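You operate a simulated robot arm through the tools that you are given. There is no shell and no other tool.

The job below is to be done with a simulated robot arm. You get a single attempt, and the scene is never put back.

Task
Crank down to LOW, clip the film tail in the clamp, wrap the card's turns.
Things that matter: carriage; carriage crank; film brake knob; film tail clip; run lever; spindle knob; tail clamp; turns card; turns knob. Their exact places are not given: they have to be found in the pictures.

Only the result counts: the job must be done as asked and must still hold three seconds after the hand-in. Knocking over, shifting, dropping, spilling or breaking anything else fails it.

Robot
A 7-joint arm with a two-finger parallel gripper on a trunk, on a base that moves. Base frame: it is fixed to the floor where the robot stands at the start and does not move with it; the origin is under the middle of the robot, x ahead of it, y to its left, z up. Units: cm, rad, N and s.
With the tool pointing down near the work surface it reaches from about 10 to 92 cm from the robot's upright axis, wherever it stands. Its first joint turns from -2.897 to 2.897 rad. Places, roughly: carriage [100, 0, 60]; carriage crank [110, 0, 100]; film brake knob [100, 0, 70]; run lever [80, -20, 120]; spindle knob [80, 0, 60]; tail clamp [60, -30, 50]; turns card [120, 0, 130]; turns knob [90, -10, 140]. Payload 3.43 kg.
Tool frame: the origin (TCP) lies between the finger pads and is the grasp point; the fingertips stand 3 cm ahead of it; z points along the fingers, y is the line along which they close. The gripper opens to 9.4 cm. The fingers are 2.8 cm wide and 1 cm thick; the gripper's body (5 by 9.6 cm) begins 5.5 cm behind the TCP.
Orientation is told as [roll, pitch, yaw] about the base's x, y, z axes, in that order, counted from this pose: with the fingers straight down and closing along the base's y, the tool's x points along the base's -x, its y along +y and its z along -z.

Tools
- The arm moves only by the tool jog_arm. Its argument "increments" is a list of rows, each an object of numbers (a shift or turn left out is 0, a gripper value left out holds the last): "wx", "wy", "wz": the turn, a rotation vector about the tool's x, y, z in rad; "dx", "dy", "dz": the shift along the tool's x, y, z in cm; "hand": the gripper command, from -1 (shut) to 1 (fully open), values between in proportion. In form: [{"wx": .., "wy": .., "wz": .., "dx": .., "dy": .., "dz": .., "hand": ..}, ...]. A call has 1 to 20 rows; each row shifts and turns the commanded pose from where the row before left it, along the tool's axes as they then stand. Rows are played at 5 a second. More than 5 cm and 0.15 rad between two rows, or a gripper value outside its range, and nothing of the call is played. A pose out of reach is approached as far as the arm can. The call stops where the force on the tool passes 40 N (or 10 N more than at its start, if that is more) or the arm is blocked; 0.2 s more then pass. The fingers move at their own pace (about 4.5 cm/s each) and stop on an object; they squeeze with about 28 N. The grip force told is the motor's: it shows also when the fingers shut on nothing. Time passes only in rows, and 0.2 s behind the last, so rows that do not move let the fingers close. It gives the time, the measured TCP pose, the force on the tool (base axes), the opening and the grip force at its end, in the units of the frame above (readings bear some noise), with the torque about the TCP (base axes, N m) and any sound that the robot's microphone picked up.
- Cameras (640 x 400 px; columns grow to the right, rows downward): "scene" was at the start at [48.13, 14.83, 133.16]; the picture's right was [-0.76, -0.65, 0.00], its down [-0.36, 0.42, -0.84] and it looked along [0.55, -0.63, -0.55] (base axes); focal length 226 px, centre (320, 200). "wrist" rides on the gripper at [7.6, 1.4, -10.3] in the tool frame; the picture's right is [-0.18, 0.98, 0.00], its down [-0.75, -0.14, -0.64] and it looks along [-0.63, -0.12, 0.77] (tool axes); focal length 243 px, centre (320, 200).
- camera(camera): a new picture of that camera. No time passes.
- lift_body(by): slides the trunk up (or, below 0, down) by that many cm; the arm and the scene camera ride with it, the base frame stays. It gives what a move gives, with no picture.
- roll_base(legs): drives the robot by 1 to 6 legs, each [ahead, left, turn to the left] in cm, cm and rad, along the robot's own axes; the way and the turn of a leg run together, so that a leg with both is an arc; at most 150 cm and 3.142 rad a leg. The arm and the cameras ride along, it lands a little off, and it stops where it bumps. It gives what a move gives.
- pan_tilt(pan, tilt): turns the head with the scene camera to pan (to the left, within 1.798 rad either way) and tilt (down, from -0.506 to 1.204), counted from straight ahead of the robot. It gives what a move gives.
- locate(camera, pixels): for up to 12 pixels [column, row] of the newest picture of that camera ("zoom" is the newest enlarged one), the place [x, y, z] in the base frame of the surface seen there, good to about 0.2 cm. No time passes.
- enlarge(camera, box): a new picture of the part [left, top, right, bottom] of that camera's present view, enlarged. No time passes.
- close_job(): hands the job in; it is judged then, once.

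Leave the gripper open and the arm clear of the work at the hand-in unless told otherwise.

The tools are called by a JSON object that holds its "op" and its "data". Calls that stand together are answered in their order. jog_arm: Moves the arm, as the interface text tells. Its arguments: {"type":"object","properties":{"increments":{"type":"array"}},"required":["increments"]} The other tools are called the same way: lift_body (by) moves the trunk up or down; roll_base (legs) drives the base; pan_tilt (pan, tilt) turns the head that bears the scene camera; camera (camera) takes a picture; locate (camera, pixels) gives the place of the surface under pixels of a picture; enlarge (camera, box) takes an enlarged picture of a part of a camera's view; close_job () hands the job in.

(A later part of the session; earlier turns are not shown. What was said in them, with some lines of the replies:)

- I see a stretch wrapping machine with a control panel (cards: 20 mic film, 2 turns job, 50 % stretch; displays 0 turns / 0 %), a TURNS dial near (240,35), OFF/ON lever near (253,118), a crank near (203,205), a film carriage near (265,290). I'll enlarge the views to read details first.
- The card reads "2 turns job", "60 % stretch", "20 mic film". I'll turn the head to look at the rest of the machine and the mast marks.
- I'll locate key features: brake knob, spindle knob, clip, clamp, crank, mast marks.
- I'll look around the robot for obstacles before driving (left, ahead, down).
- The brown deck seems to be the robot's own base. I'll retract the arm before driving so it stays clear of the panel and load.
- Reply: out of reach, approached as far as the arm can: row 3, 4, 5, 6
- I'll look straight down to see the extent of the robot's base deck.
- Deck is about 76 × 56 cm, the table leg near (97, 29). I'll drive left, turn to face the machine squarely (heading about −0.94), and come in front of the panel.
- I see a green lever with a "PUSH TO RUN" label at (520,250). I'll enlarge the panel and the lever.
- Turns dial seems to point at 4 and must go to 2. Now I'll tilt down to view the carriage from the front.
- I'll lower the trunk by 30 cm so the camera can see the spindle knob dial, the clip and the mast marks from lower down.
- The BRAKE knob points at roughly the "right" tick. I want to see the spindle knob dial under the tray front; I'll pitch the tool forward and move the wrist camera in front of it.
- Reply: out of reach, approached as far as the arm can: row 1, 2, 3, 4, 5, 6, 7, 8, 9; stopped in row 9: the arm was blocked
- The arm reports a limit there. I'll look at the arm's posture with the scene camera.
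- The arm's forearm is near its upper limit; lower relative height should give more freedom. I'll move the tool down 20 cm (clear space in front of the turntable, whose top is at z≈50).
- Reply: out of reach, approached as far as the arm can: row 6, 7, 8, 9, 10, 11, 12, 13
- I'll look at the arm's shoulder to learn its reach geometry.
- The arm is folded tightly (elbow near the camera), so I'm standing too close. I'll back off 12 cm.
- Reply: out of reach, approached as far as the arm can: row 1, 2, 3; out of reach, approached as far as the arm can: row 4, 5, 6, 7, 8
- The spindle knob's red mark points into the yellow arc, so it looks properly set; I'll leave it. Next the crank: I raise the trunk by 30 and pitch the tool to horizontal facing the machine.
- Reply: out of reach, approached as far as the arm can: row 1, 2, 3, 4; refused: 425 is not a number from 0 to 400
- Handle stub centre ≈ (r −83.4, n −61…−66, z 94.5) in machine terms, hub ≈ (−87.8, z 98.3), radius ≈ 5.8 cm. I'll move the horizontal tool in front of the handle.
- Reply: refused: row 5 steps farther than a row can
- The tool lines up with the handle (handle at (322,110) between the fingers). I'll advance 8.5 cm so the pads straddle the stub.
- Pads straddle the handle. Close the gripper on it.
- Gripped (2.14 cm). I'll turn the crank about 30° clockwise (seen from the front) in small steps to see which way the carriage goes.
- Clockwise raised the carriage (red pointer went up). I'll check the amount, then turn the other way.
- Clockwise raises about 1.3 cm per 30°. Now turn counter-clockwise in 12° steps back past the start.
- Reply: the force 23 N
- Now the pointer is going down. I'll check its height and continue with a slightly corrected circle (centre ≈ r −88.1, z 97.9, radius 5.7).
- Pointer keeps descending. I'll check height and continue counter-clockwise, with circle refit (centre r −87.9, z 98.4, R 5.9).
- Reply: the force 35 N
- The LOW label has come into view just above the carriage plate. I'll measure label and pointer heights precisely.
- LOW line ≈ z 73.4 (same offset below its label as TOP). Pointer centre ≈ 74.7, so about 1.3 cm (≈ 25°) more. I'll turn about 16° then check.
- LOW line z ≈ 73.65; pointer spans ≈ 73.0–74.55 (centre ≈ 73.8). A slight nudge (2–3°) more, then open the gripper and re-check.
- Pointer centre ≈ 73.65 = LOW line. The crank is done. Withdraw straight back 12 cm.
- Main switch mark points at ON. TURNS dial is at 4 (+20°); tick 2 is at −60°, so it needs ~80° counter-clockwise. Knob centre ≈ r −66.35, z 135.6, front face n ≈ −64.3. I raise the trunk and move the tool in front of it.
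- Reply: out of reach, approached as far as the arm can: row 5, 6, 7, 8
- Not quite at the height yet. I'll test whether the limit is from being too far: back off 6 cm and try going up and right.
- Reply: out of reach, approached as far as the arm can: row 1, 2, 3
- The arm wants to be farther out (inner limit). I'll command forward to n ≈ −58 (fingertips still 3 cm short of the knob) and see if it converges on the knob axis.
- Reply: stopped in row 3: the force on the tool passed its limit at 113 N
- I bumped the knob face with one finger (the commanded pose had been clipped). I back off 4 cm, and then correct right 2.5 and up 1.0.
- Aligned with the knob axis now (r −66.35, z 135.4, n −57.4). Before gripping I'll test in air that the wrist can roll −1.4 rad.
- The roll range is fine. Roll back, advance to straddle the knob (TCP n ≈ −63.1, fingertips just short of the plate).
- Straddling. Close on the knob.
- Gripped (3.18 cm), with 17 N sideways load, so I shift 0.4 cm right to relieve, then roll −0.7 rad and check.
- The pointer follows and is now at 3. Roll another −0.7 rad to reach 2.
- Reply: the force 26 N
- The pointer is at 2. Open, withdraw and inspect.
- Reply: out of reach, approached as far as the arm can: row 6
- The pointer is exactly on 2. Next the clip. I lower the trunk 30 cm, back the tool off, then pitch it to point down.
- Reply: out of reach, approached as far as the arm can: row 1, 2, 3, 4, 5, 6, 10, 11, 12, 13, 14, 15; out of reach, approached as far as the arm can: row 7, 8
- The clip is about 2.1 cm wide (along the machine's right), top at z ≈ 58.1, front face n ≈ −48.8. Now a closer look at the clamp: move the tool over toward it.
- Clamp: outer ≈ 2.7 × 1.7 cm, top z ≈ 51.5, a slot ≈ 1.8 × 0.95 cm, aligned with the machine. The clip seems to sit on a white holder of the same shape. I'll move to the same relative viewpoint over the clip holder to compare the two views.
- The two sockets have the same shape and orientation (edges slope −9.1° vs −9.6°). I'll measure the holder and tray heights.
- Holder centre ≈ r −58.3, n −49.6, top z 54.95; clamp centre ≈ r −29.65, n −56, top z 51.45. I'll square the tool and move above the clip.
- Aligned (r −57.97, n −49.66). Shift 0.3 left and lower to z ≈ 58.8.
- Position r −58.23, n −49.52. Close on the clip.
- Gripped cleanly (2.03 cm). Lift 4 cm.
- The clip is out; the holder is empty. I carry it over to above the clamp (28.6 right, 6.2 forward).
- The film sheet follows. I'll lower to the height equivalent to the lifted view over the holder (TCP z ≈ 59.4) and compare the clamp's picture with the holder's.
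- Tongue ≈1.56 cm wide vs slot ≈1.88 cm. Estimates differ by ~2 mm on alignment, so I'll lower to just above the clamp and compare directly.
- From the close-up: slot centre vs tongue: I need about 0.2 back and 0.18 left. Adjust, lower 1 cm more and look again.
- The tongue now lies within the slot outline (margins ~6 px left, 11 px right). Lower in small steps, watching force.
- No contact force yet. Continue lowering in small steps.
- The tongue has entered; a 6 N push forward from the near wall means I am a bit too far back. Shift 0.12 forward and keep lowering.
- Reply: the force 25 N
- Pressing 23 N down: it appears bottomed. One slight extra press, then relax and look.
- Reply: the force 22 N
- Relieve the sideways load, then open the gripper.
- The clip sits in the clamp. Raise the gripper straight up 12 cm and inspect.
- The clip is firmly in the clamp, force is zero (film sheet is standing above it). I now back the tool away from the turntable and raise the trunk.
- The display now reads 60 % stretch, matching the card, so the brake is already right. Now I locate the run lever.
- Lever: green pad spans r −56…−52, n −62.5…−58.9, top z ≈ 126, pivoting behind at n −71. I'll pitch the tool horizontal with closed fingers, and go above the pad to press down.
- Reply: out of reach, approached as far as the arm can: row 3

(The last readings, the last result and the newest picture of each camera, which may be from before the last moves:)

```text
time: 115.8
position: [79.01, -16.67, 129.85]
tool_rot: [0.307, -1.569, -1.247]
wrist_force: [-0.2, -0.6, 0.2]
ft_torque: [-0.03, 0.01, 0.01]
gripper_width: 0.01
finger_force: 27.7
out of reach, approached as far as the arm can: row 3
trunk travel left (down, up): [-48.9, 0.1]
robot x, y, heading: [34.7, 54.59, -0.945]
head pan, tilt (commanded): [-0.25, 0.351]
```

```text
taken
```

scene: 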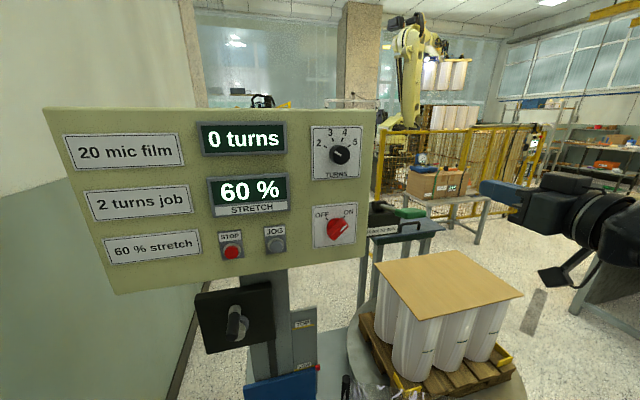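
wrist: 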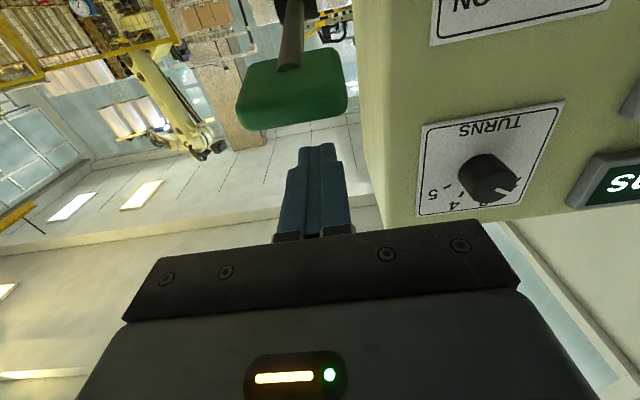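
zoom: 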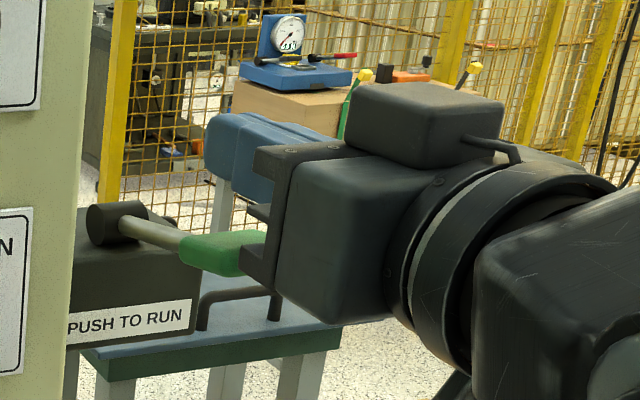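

I'm above the pad. I'll press down step by step (fingers' underside is 1.4 below TCP) and watch.

{"op": "jog_arm", "data": {"increments": [{"dx": 1.0, "dy": -0.6}, {"dx": 1.0}, {"dx": 0.7}, {"dx": 0.5}, {}]}}

{"op": "camera", "data": {"camera": "scene"}}

{"op": "enlarge", "data": {"camera": "scene", "box": [350, 150, 510, 250]}}

```text
time: 117.0
position: [78.55, -17.04, 126.72]
tool_rot: [0.265, -1.569, -1.203]
wrist_force: [-0.1, 0.1, 0.3]
ft_torque: [0.0, 0.01, 0.02]
gripper_width: 0.0
finger_force: 28.0
trunk travel left (down, up): [-48.9, 0.1]
robot x, y, heading: [34.94, 54.69, -0.942]
head pan, tilt (commanded): [-0.25, 0.351]
```

```text
taken
```

scene: 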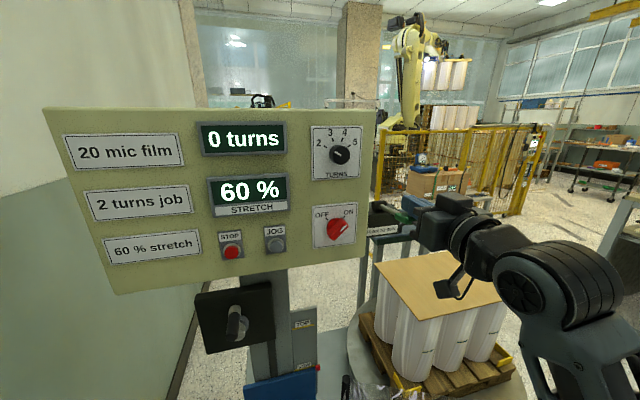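

```text
4.00 times, centred on (430, 200) of scene
```

zoom: 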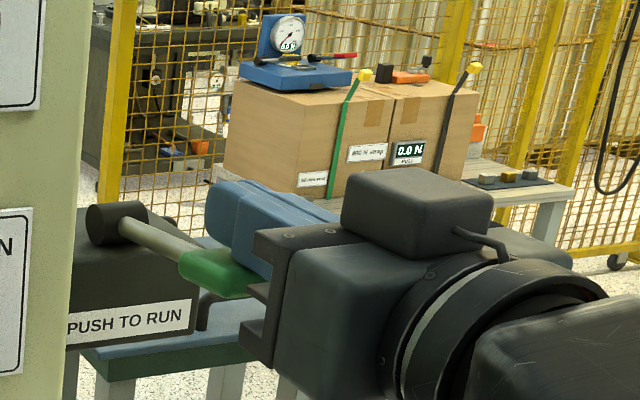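

The lever follows downward with little force. Continue pressing in small steps.

{"op": "jog_arm", "data": {"increments": [{"dx": 0.6}, {"dx": 0.6}, {"dx": 0.6}, {}]}}

{"op": "camera", "data": {"camera": "scene"}}

{"op": "enlarge", "data": {"camera": "scene", "box": [350, 150, 510, 250]}}

```text
time: 118.0
position: [78.54, -16.91, 124.75]
tool_rot: [0.469, -1.569, -1.407]
wrist_force: [0.9, -0.1, 0.0]
ft_torque: [0.0, 0.0, -0.01]
gripper_width: 0.01
finger_force: 28.0
trunk travel left (down, up): [-48.9, 0.1]
robot x, y, heading: [34.79, 53.97, -0.944]
head pan, tilt (commanded): [-0.25, 0.351]
```

```text
taken
```

scene: 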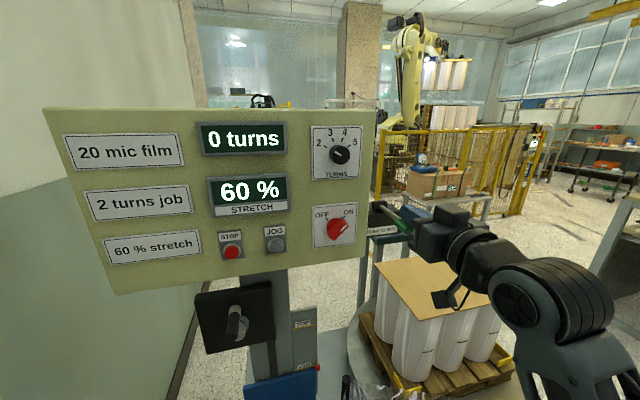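

```text
4.00 times, centred on (430, 200) of scene
```

zoom: 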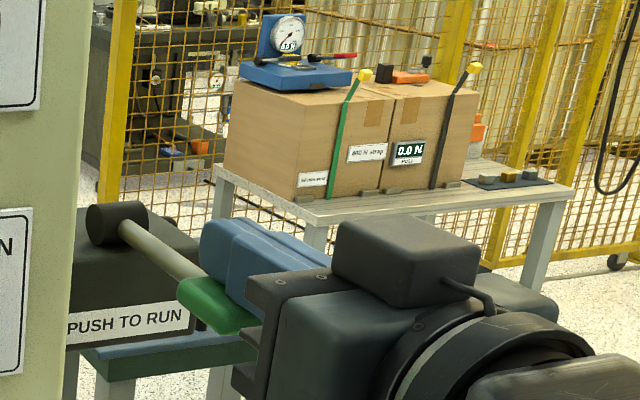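

{"op": "jog_arm", "data": {"increments": [{"dx": 0.6}, {"dx": 0.6}, {"dx": 0.6}, {}]}}

{"op": "camera", "data": {"camera": "scene"}}

{"op": "enlarge", "data": {"camera": "scene", "box": [350, 150, 510, 250]}}

```text
time: 119.0
position: [78.54, -17.08, 123.1]
tool_rot: [0.189, -1.568, -1.131]
wrist_force: [-0.4, 0.3, 1.3]
ft_torque: [0.01, 0.0, 0.03]
gripper_width: 0.01
finger_force: 27.9
trunk travel left (down, up): [-48.9, 0.1]
robot x, y, heading: [35.01, 54.12, -0.945]
head pan, tilt (commanded): [-0.25, 0.351]
```

```text
taken
```

scene: 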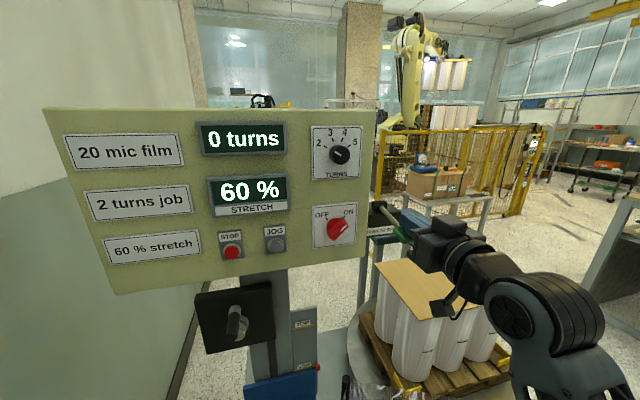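

```text
4.00 times, centred on (430, 200) of scene
```

zoom: 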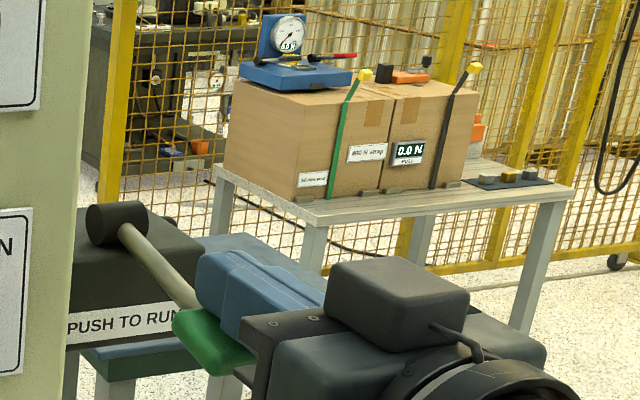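

{"op": "jog_arm", "data": {"increments": [{"dx": 0.5}, {"dx": 0.5}, {"dx": 0.5}, {}]}}

{"op": "camera", "data": {"camera": "scene"}}

{"op": "enlarge", "data": {"camera": "scene", "box": [350, 150, 510, 250]}}

```text
time: 120.0
position: [78.4, -16.9, 121.63]
tool_rot: [3.018, -1.569, 2.325]
wrist_force: [2.2, -1.0, 11.3]
ft_torque: [-0.23, -0.2, 0.04]
gripper_width: 0.0
finger_force: 28.3
trunk travel left (down, up): [-48.9, 0.1]
robot x, y, heading: [34.86, 54.39, -0.945]
head pan, tilt (commanded): [-0.25, 0.351]
```

```text
taken
```

scene: 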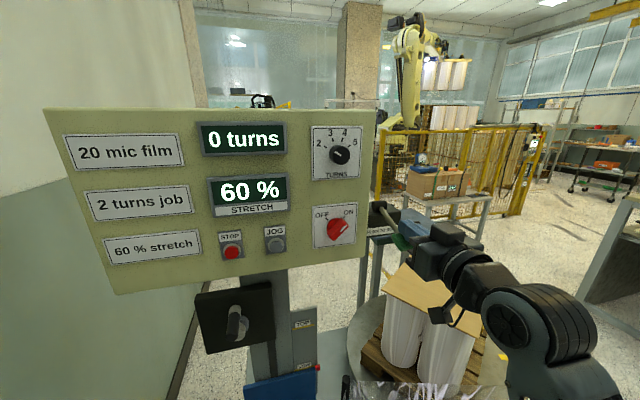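

```text
4.00 times, centred on (430, 200) of scene
```

zoom: 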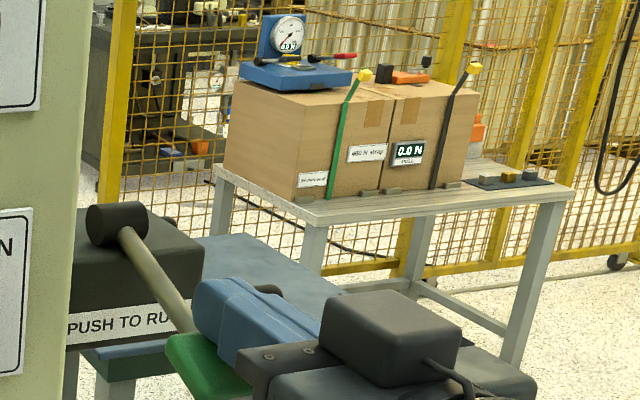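

The turntable has started to rotate. I hold the lever and watch the counter.

{"op": "jog_arm", "data": {"increments": [{}, {}, {}, {}, {}]}}

{"op": "camera", "data": {"camera": "scene"}}

```text
time: 121.2
position: [78.55, -17.05, 121.73]
tool_rot: [3.133, -1.568, 2.213]
wrist_force: [4.1, -2.9, 20.7]
ft_torque: [-0.43, -0.36, 0.03]
gripper_width: 0.02
finger_force: 28.1
trunk travel left (down, up): [-48.9, 0.1]
robot x, y, heading: [34.8, 54.37, -0.939]
head pan, tilt (commanded): [-0.25, 0.351]
```

```text
taken
```

scene: 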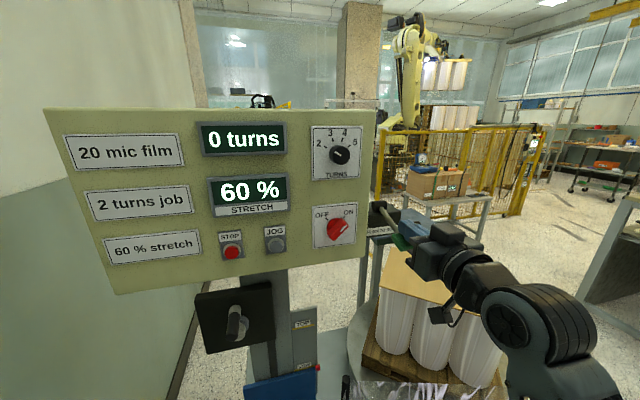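

{"op": "jog_arm", "data": {"increments": [{}, {}, {}, {}, {}]}}

{"op": "camera", "data": {"camera": "scene"}}

```text
time: 122.5
position: [78.6, -16.97, 121.56]
tool_rot: [3.031, -1.57, 2.316]
wrist_force: [6.5, -4.3, 25.9]
ft_torque: [-0.65, -0.51, 0.06]
gripper_width: 0.0
finger_force: 28.1
trunk travel left (down, up): [-48.9, 0.1]
robot x, y, heading: [34.73, 54.4, -0.94]
head pan, tilt (commanded): [-0.25, 0.351]
```

```text
taken
```

scene: 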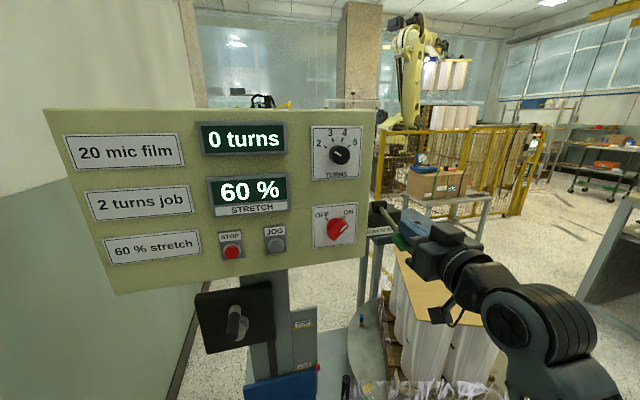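

The table turns on (clip now visible at the far left). Force on the lever creeps up to 26 N, so I ease 0.1 cm while holding.

{"op": "jog_arm", "data": {"increments": [{"dx": -0.1}, {}, {}, {}, {}, {}]}}

{"op": "camera", "data": {"camera": "scene"}}

```text
time: 123.8
position: [78.52, -17.0, 121.59]
tool_rot: [0.334, -1.569, -1.275]
wrist_force: [1.3, -2.2, 15.4]
ft_torque: [-0.35, -0.25, -0.02]
gripper_width: 0.02
finger_force: 27.7
trunk travel left (down, up): [-48.9, 0.1]
robot x, y, heading: [34.83, 54.77, -0.936]
head pan, tilt (commanded): [-0.25, 0.351]
```

```text
taken
```

scene: 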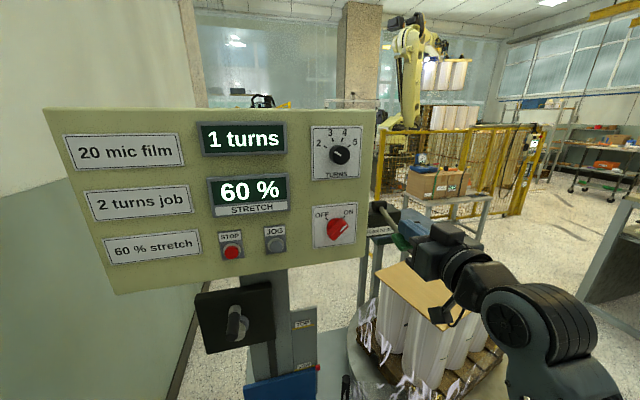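

1 turn counted at t≈123.8 (about 4 s per turn). Keep holding.

{"op": "jog_arm", "data": {"increments": [{}, {}, {}, {}, {}, {}, {}, {}]}}

{"op": "camera", "data": {"camera": "scene"}}

```text
time: 125.7
position: [78.57, -17.05, 121.67]
tool_rot: [0.402, -1.568, -1.338]
wrist_force: [-1.7, 0.2, 8.8]
ft_torque: [-0.21, -0.09, -0.05]
gripper_width: 0.03
finger_force: 27.8
trunk travel left (down, up): [-48.9, 0.1]
robot x, y, heading: [34.84, 54.47, -0.941]
head pan, tilt (commanded): [-0.25, 0.351]
```

```text
taken
```

scene: 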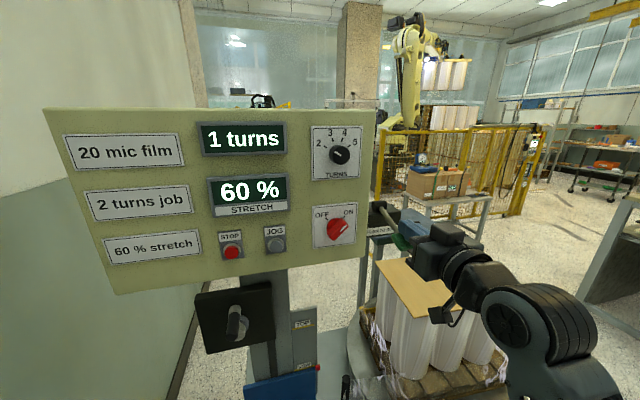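

{"op": "jog_arm", "data": {"increments": [{}, {}, {}, {}]}}

{"op": "camera", "data": {"camera": "scene"}}

```text
time: 126.7
position: [78.55, -17.02, 121.62]
tool_rot: [0.396, -1.569, -1.336]
wrist_force: [-2.2, 0.8, 7.3]
ft_torque: [-0.2, -0.04, -0.02]
gripper_width: 0.01
finger_force: 27.8
trunk travel left (down, up): [-48.9, 0.1]
robot x, y, heading: [34.59, 54.41, -0.939]
head pan, tilt (commanded): [-0.25, 0.351]
```

```text
taken
```

scene: 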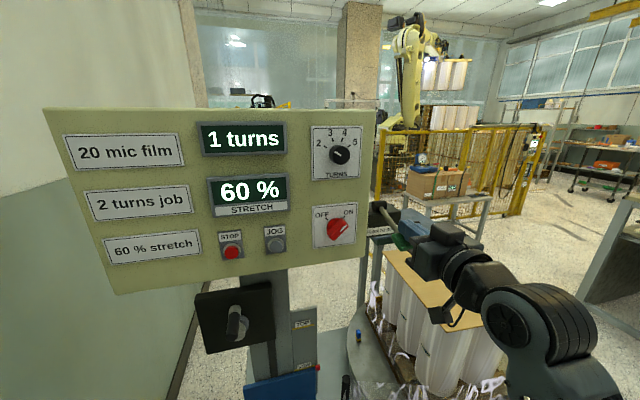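

{"op": "jog_arm", "data": {"increments": [{}, {}, {}, {}]}}

{"op": "camera", "data": {"camera": "scene"}}

```text
time: 127.7
position: [78.58, -17.05, 121.64]
tool_rot: [0.42, -1.569, -1.359]
wrist_force: [-2.6, 1.5, 5.4]
ft_torque: [-0.11, -0.04, 0.01]
gripper_width: 0.0
finger_force: 27.7
trunk travel left (down, up): [-48.9, 0.1]
robot x, y, heading: [34.68, 54.49, -0.944]
head pan, tilt (commanded): [-0.25, 0.351]
```

```text
taken
```

scene: 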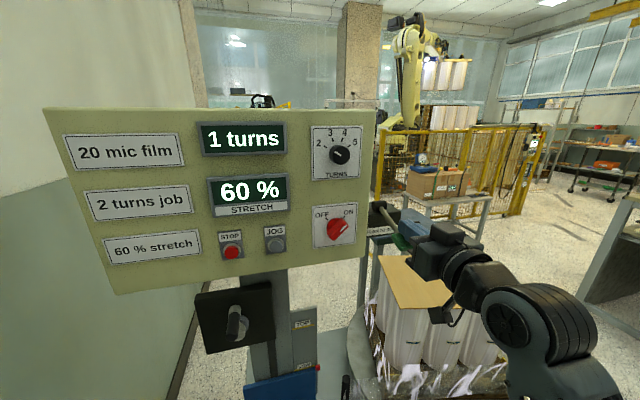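

Still turning towards the second turn; two more short waits.

{"op": "jog_arm", "data": {"increments": [{}, {}, {}]}}

{"op": "camera", "data": {"camera": "scene"}}

```text
time: 128.4
position: [78.55, -17.01, 121.69]
tool_rot: [0.43, -1.57, -1.369]
wrist_force: [-0.8, -0.2, 5.5]
ft_torque: [-0.12, -0.03, -0.08]
gripper_width: 0.02
finger_force: 28.0
trunk travel left (down, up): [-48.9, 0.1]
robot x, y, heading: [34.71, 54.04, -0.94]
head pan, tilt (commanded): [-0.25, 0.351]
```

```text
taken
```

scene: 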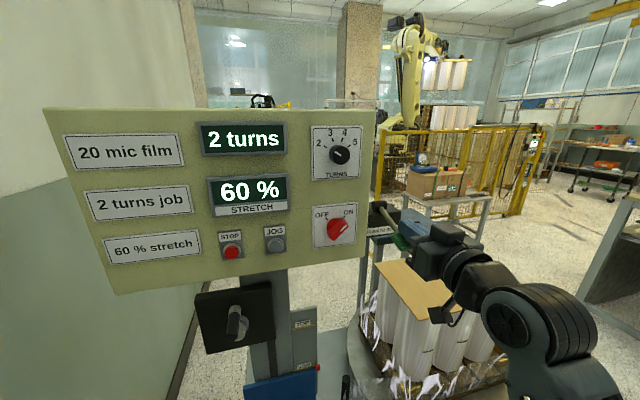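

2 turns shown. One short row to see whether it stopped by itself.

{"op": "jog_arm", "data": {"increments": [{}]}}

{"op": "camera", "data": {"camera": "scene"}}

```text
time: 128.8
position: [78.56, -17.1, 121.6]
tool_rot: [0.41, -1.571, -1.348]
wrist_force: [-1.8, 1.3, 5.2]
ft_torque: [-0.09, -0.04, -0.02]
gripper_width: 0.0
finger_force: 27.9
trunk travel left (down, up): [-48.9, 0.1]
robot x, y, heading: [34.78, 54.54, -0.941]
head pan, tilt (commanded): [-0.25, 0.351]
```

```text
taken
```

scene: 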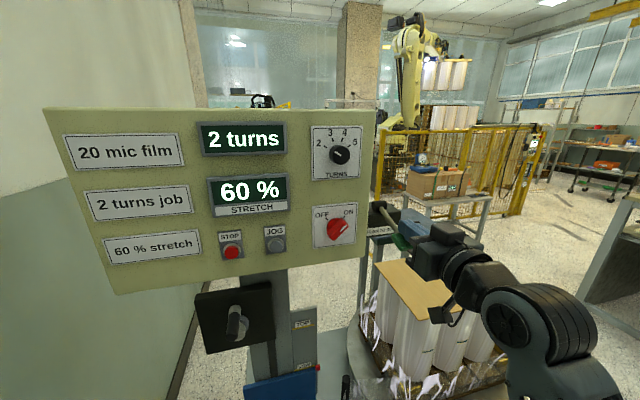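

The table stopped by itself at 2 turns. Now lift the fingers off the lever and watch it.

{"op": "jog_arm", "data": {"increments": [{"dx": -0.5}, {"dx": -1}, {"dx": -1}, {}]}}

{"op": "camera", "data": {"camera": "scene"}}

{"op": "enlarge", "data": {"camera": "scene", "box": [350, 150, 510, 250]}}

```text
time: 129.8
position: [78.54, -17.03, 124.1]
tool_rot: [0.263, -1.569, -1.2]
wrist_force: [-0.1, 0.0, 0.5]
ft_torque: [-0.02, 0.04, -0.04]
gripper_width: 0.03
finger_force: 28.3
trunk travel left (down, up): [-48.9, 0.1]
robot x, y, heading: [34.96, 54.38, -0.943]
head pan, tilt (commanded): [-0.25, 0.351]
```

```text
taken
```

scene: 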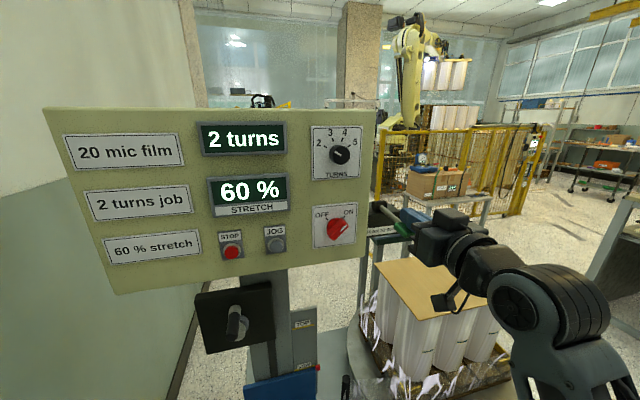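

```text
4.00 times, centred on (430, 200) of scene
```

zoom: 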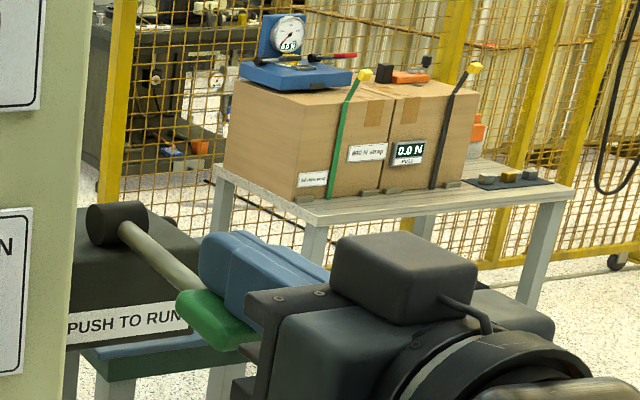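

The lever springs back up with the fingers and the table stays stopped. Continue up and move clear.

{"op": "jog_arm", "data": {"increments": [{"dx": -1.5}, {"dx": -2}, {"dx": -2}, {"dx": -0.8}, {"dy": -4}, {"dy": -4}, {"dy": -4}, {"dz": -2, "hand": 1}, {"dx": 3, "dz": -2}, {"dx": 3, "dz": -2}, {"dx": 3, "dz": -2}, {"dx": 3, "dz": -2}]}}

{"op": "camera", "data": {"camera": "scene"}}

{"op": "enlarge", "data": {"camera": "scene", "box": [350, 150, 510, 250]}}

```text
time: 132.4
position: [62.98, -15.94, 118.42]
tool_rot: [0.31, -1.569, -1.25]
wrist_force: [-0.6, 0.3, -0.4]
ft_torque: [0.0, 0.01, 0.01]
gripper_width: 9.42
finger_force: 0.1
trunk travel left (down, up): [-48.9, 0.1]
robot x, y, heading: [35.19, 54.36, -0.938]
head pan, tilt (commanded): [-0.25, 0.351]
```

```text
taken
```

scene: 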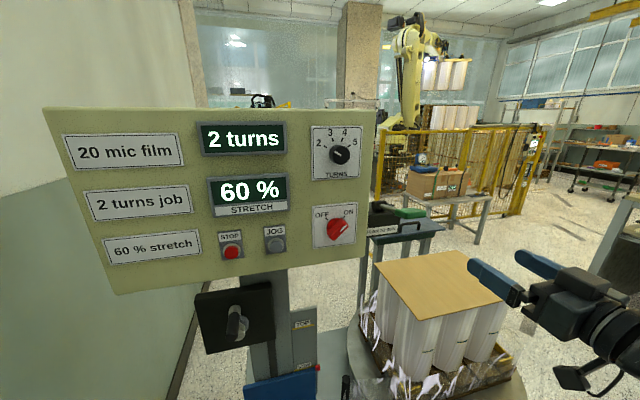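

```text
4.00 times, centred on (430, 200) of scene
```

zoom: 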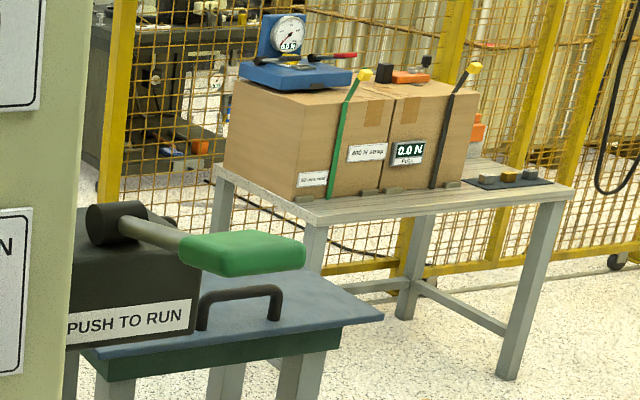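

The lever is back up, display: 2 turns, 60 %. I verify the carriage at LOW, clip and load by looking down.

{"op": "jog_arm", "data": {"increments": [{"dx": 3, "dz": -2}, {"dx": 3, "dz": -2}, {"dx": 3, "dz": -2}]}}

{"op": "pan_tilt", "data": {"pan": -0.25, "tilt": 0.9}}

{"op": "camera", "data": {"camera": "scene"}}

{"op": "enlarge", "data": {"camera": "scene", "box": [330, 140, 500, 290]}}

{"op": "enlarge", "data": {"camera": "scene", "box": [270, 80, 360, 160]}}

```text
time: 133.2
position: [59.3, -11.13, 109.49]
tool_rot: [-0.132, -1.568, -0.808]
wrist_force: [0.2, -0.5, -0.2]
ft_torque: [0.01, -0.02, -0.02]
gripper_width: 9.4
finger_force: 0.1
trunk travel left (down, up): [-48.9, 0.1]
robot x, y, heading: [34.83, 54.4, -0.94]
head pan, tilt (commanded): [-0.25, 0.351]
```

```text
time: 134.2
position: [59.37, -11.15, 109.62]
tool_rot: [0.325, -1.567, -1.261]
wrist_force: [0.3, 0.0, 0.1]
ft_torque: [0.02, -0.01, 0.0]
gripper_width: 9.4
finger_force: 0.1
trunk travel left (down, up): [-48.9, 0.1]
robot x, y, heading: [34.76, 54.25, -0.936]
head pan, tilt (commanded): [-0.25, 0.901]
```

```text
taken
```

scene: 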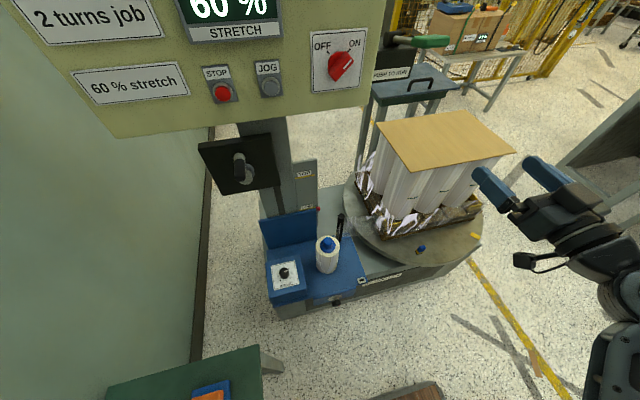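

```text
2.67 times, centred on (415, 215) of scene
```

zoom: 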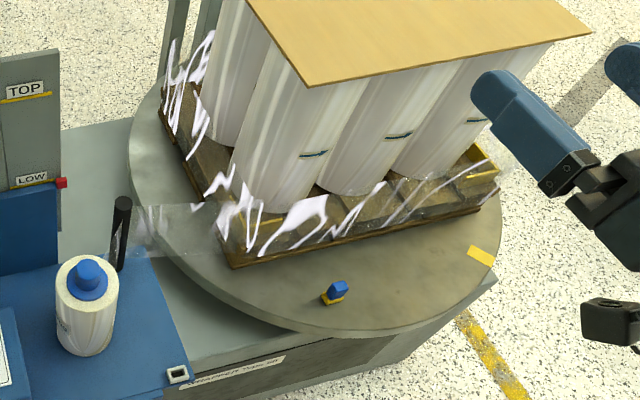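

```text
5.00 times, centred on (315, 120) of scene
```

zoom: 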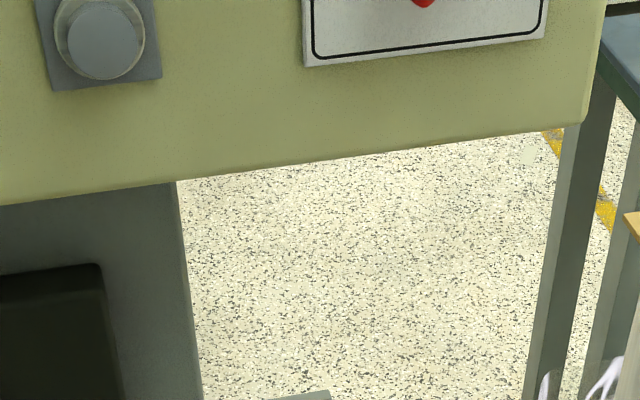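

The film is wrapped around the load, clip still in the clamp. Final check of the pointer against LOW.

{"op": "enlarge", "data": {"camera": "scene", "box": [285, 160, 345, 220]}}

{"op": "locate", "data": {"camera": "zoom", "pixels": [[270, 312], [300, 310], [352, 305], [352, 315], [352, 325], [352, 335], [352, 340]]}}

{"op": "enlarge", "data": {"camera": "scene", "box": [400, 230, 450, 270]}}

```text
6.67 times, centred on (315, 190) of scene
```

zoom: 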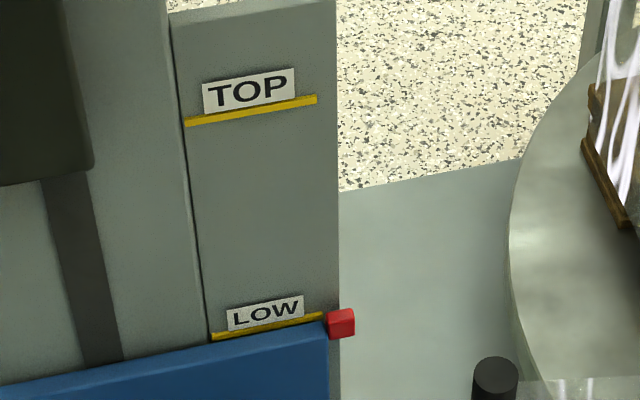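

```text
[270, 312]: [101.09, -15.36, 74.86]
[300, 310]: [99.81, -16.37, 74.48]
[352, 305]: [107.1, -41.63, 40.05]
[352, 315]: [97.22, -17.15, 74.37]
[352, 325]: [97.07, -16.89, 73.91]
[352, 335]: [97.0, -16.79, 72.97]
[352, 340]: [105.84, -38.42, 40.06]
```

```text
10.00 times, centred on (425, 250) of scene
```

zoom: 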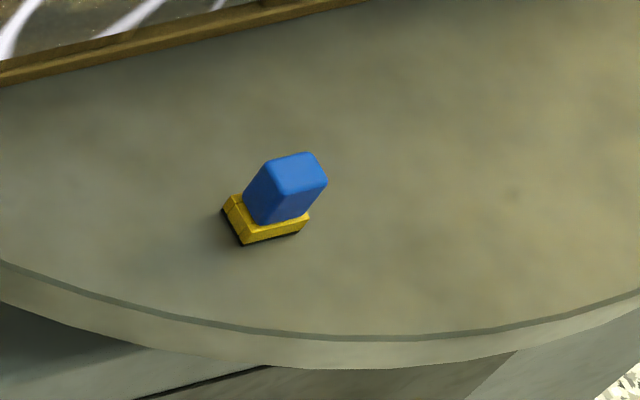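

The pointer is centred on LOW, the clip is seated in the clamp, and the display shows 2 turns at 60 % stretch. The table is stopped, the gripper is open and the arm is clear, so I'm handing in.

{"op": "close_job", "data": {}}

```text
The job is handed in.
```

The job is done and handed in. I don't have the judge's verdict, only what I saw at the end.

- **Carriage:** I cranked it down until the red pointer was centred on the LOW line, within about 0.2 cm.
- **Film tail:** the clip is in the clamp on the turntable and stayed in through the wrap.
- **Turns:** the card says 2 turns, so I moved the TURNS knob from 4 to 2. I held the run lever down, the table stopped by itself at 2 turns, and the film is around the load. The lever sprang back up when I let go.
- **Left alone:** I didn't touch the film brake knob or the spindle knob. The stretch display reads 60 %, which matches the card. The spindle knob's mark was already in its yellow band.

I made one mistake on the way. While lining up on the TURNS knob, one finger struck its face with about 113 N. The knob still turned normally afterwards, and I saw no damage.

At hand-in the gripper was open and the arm was clear of the machine.
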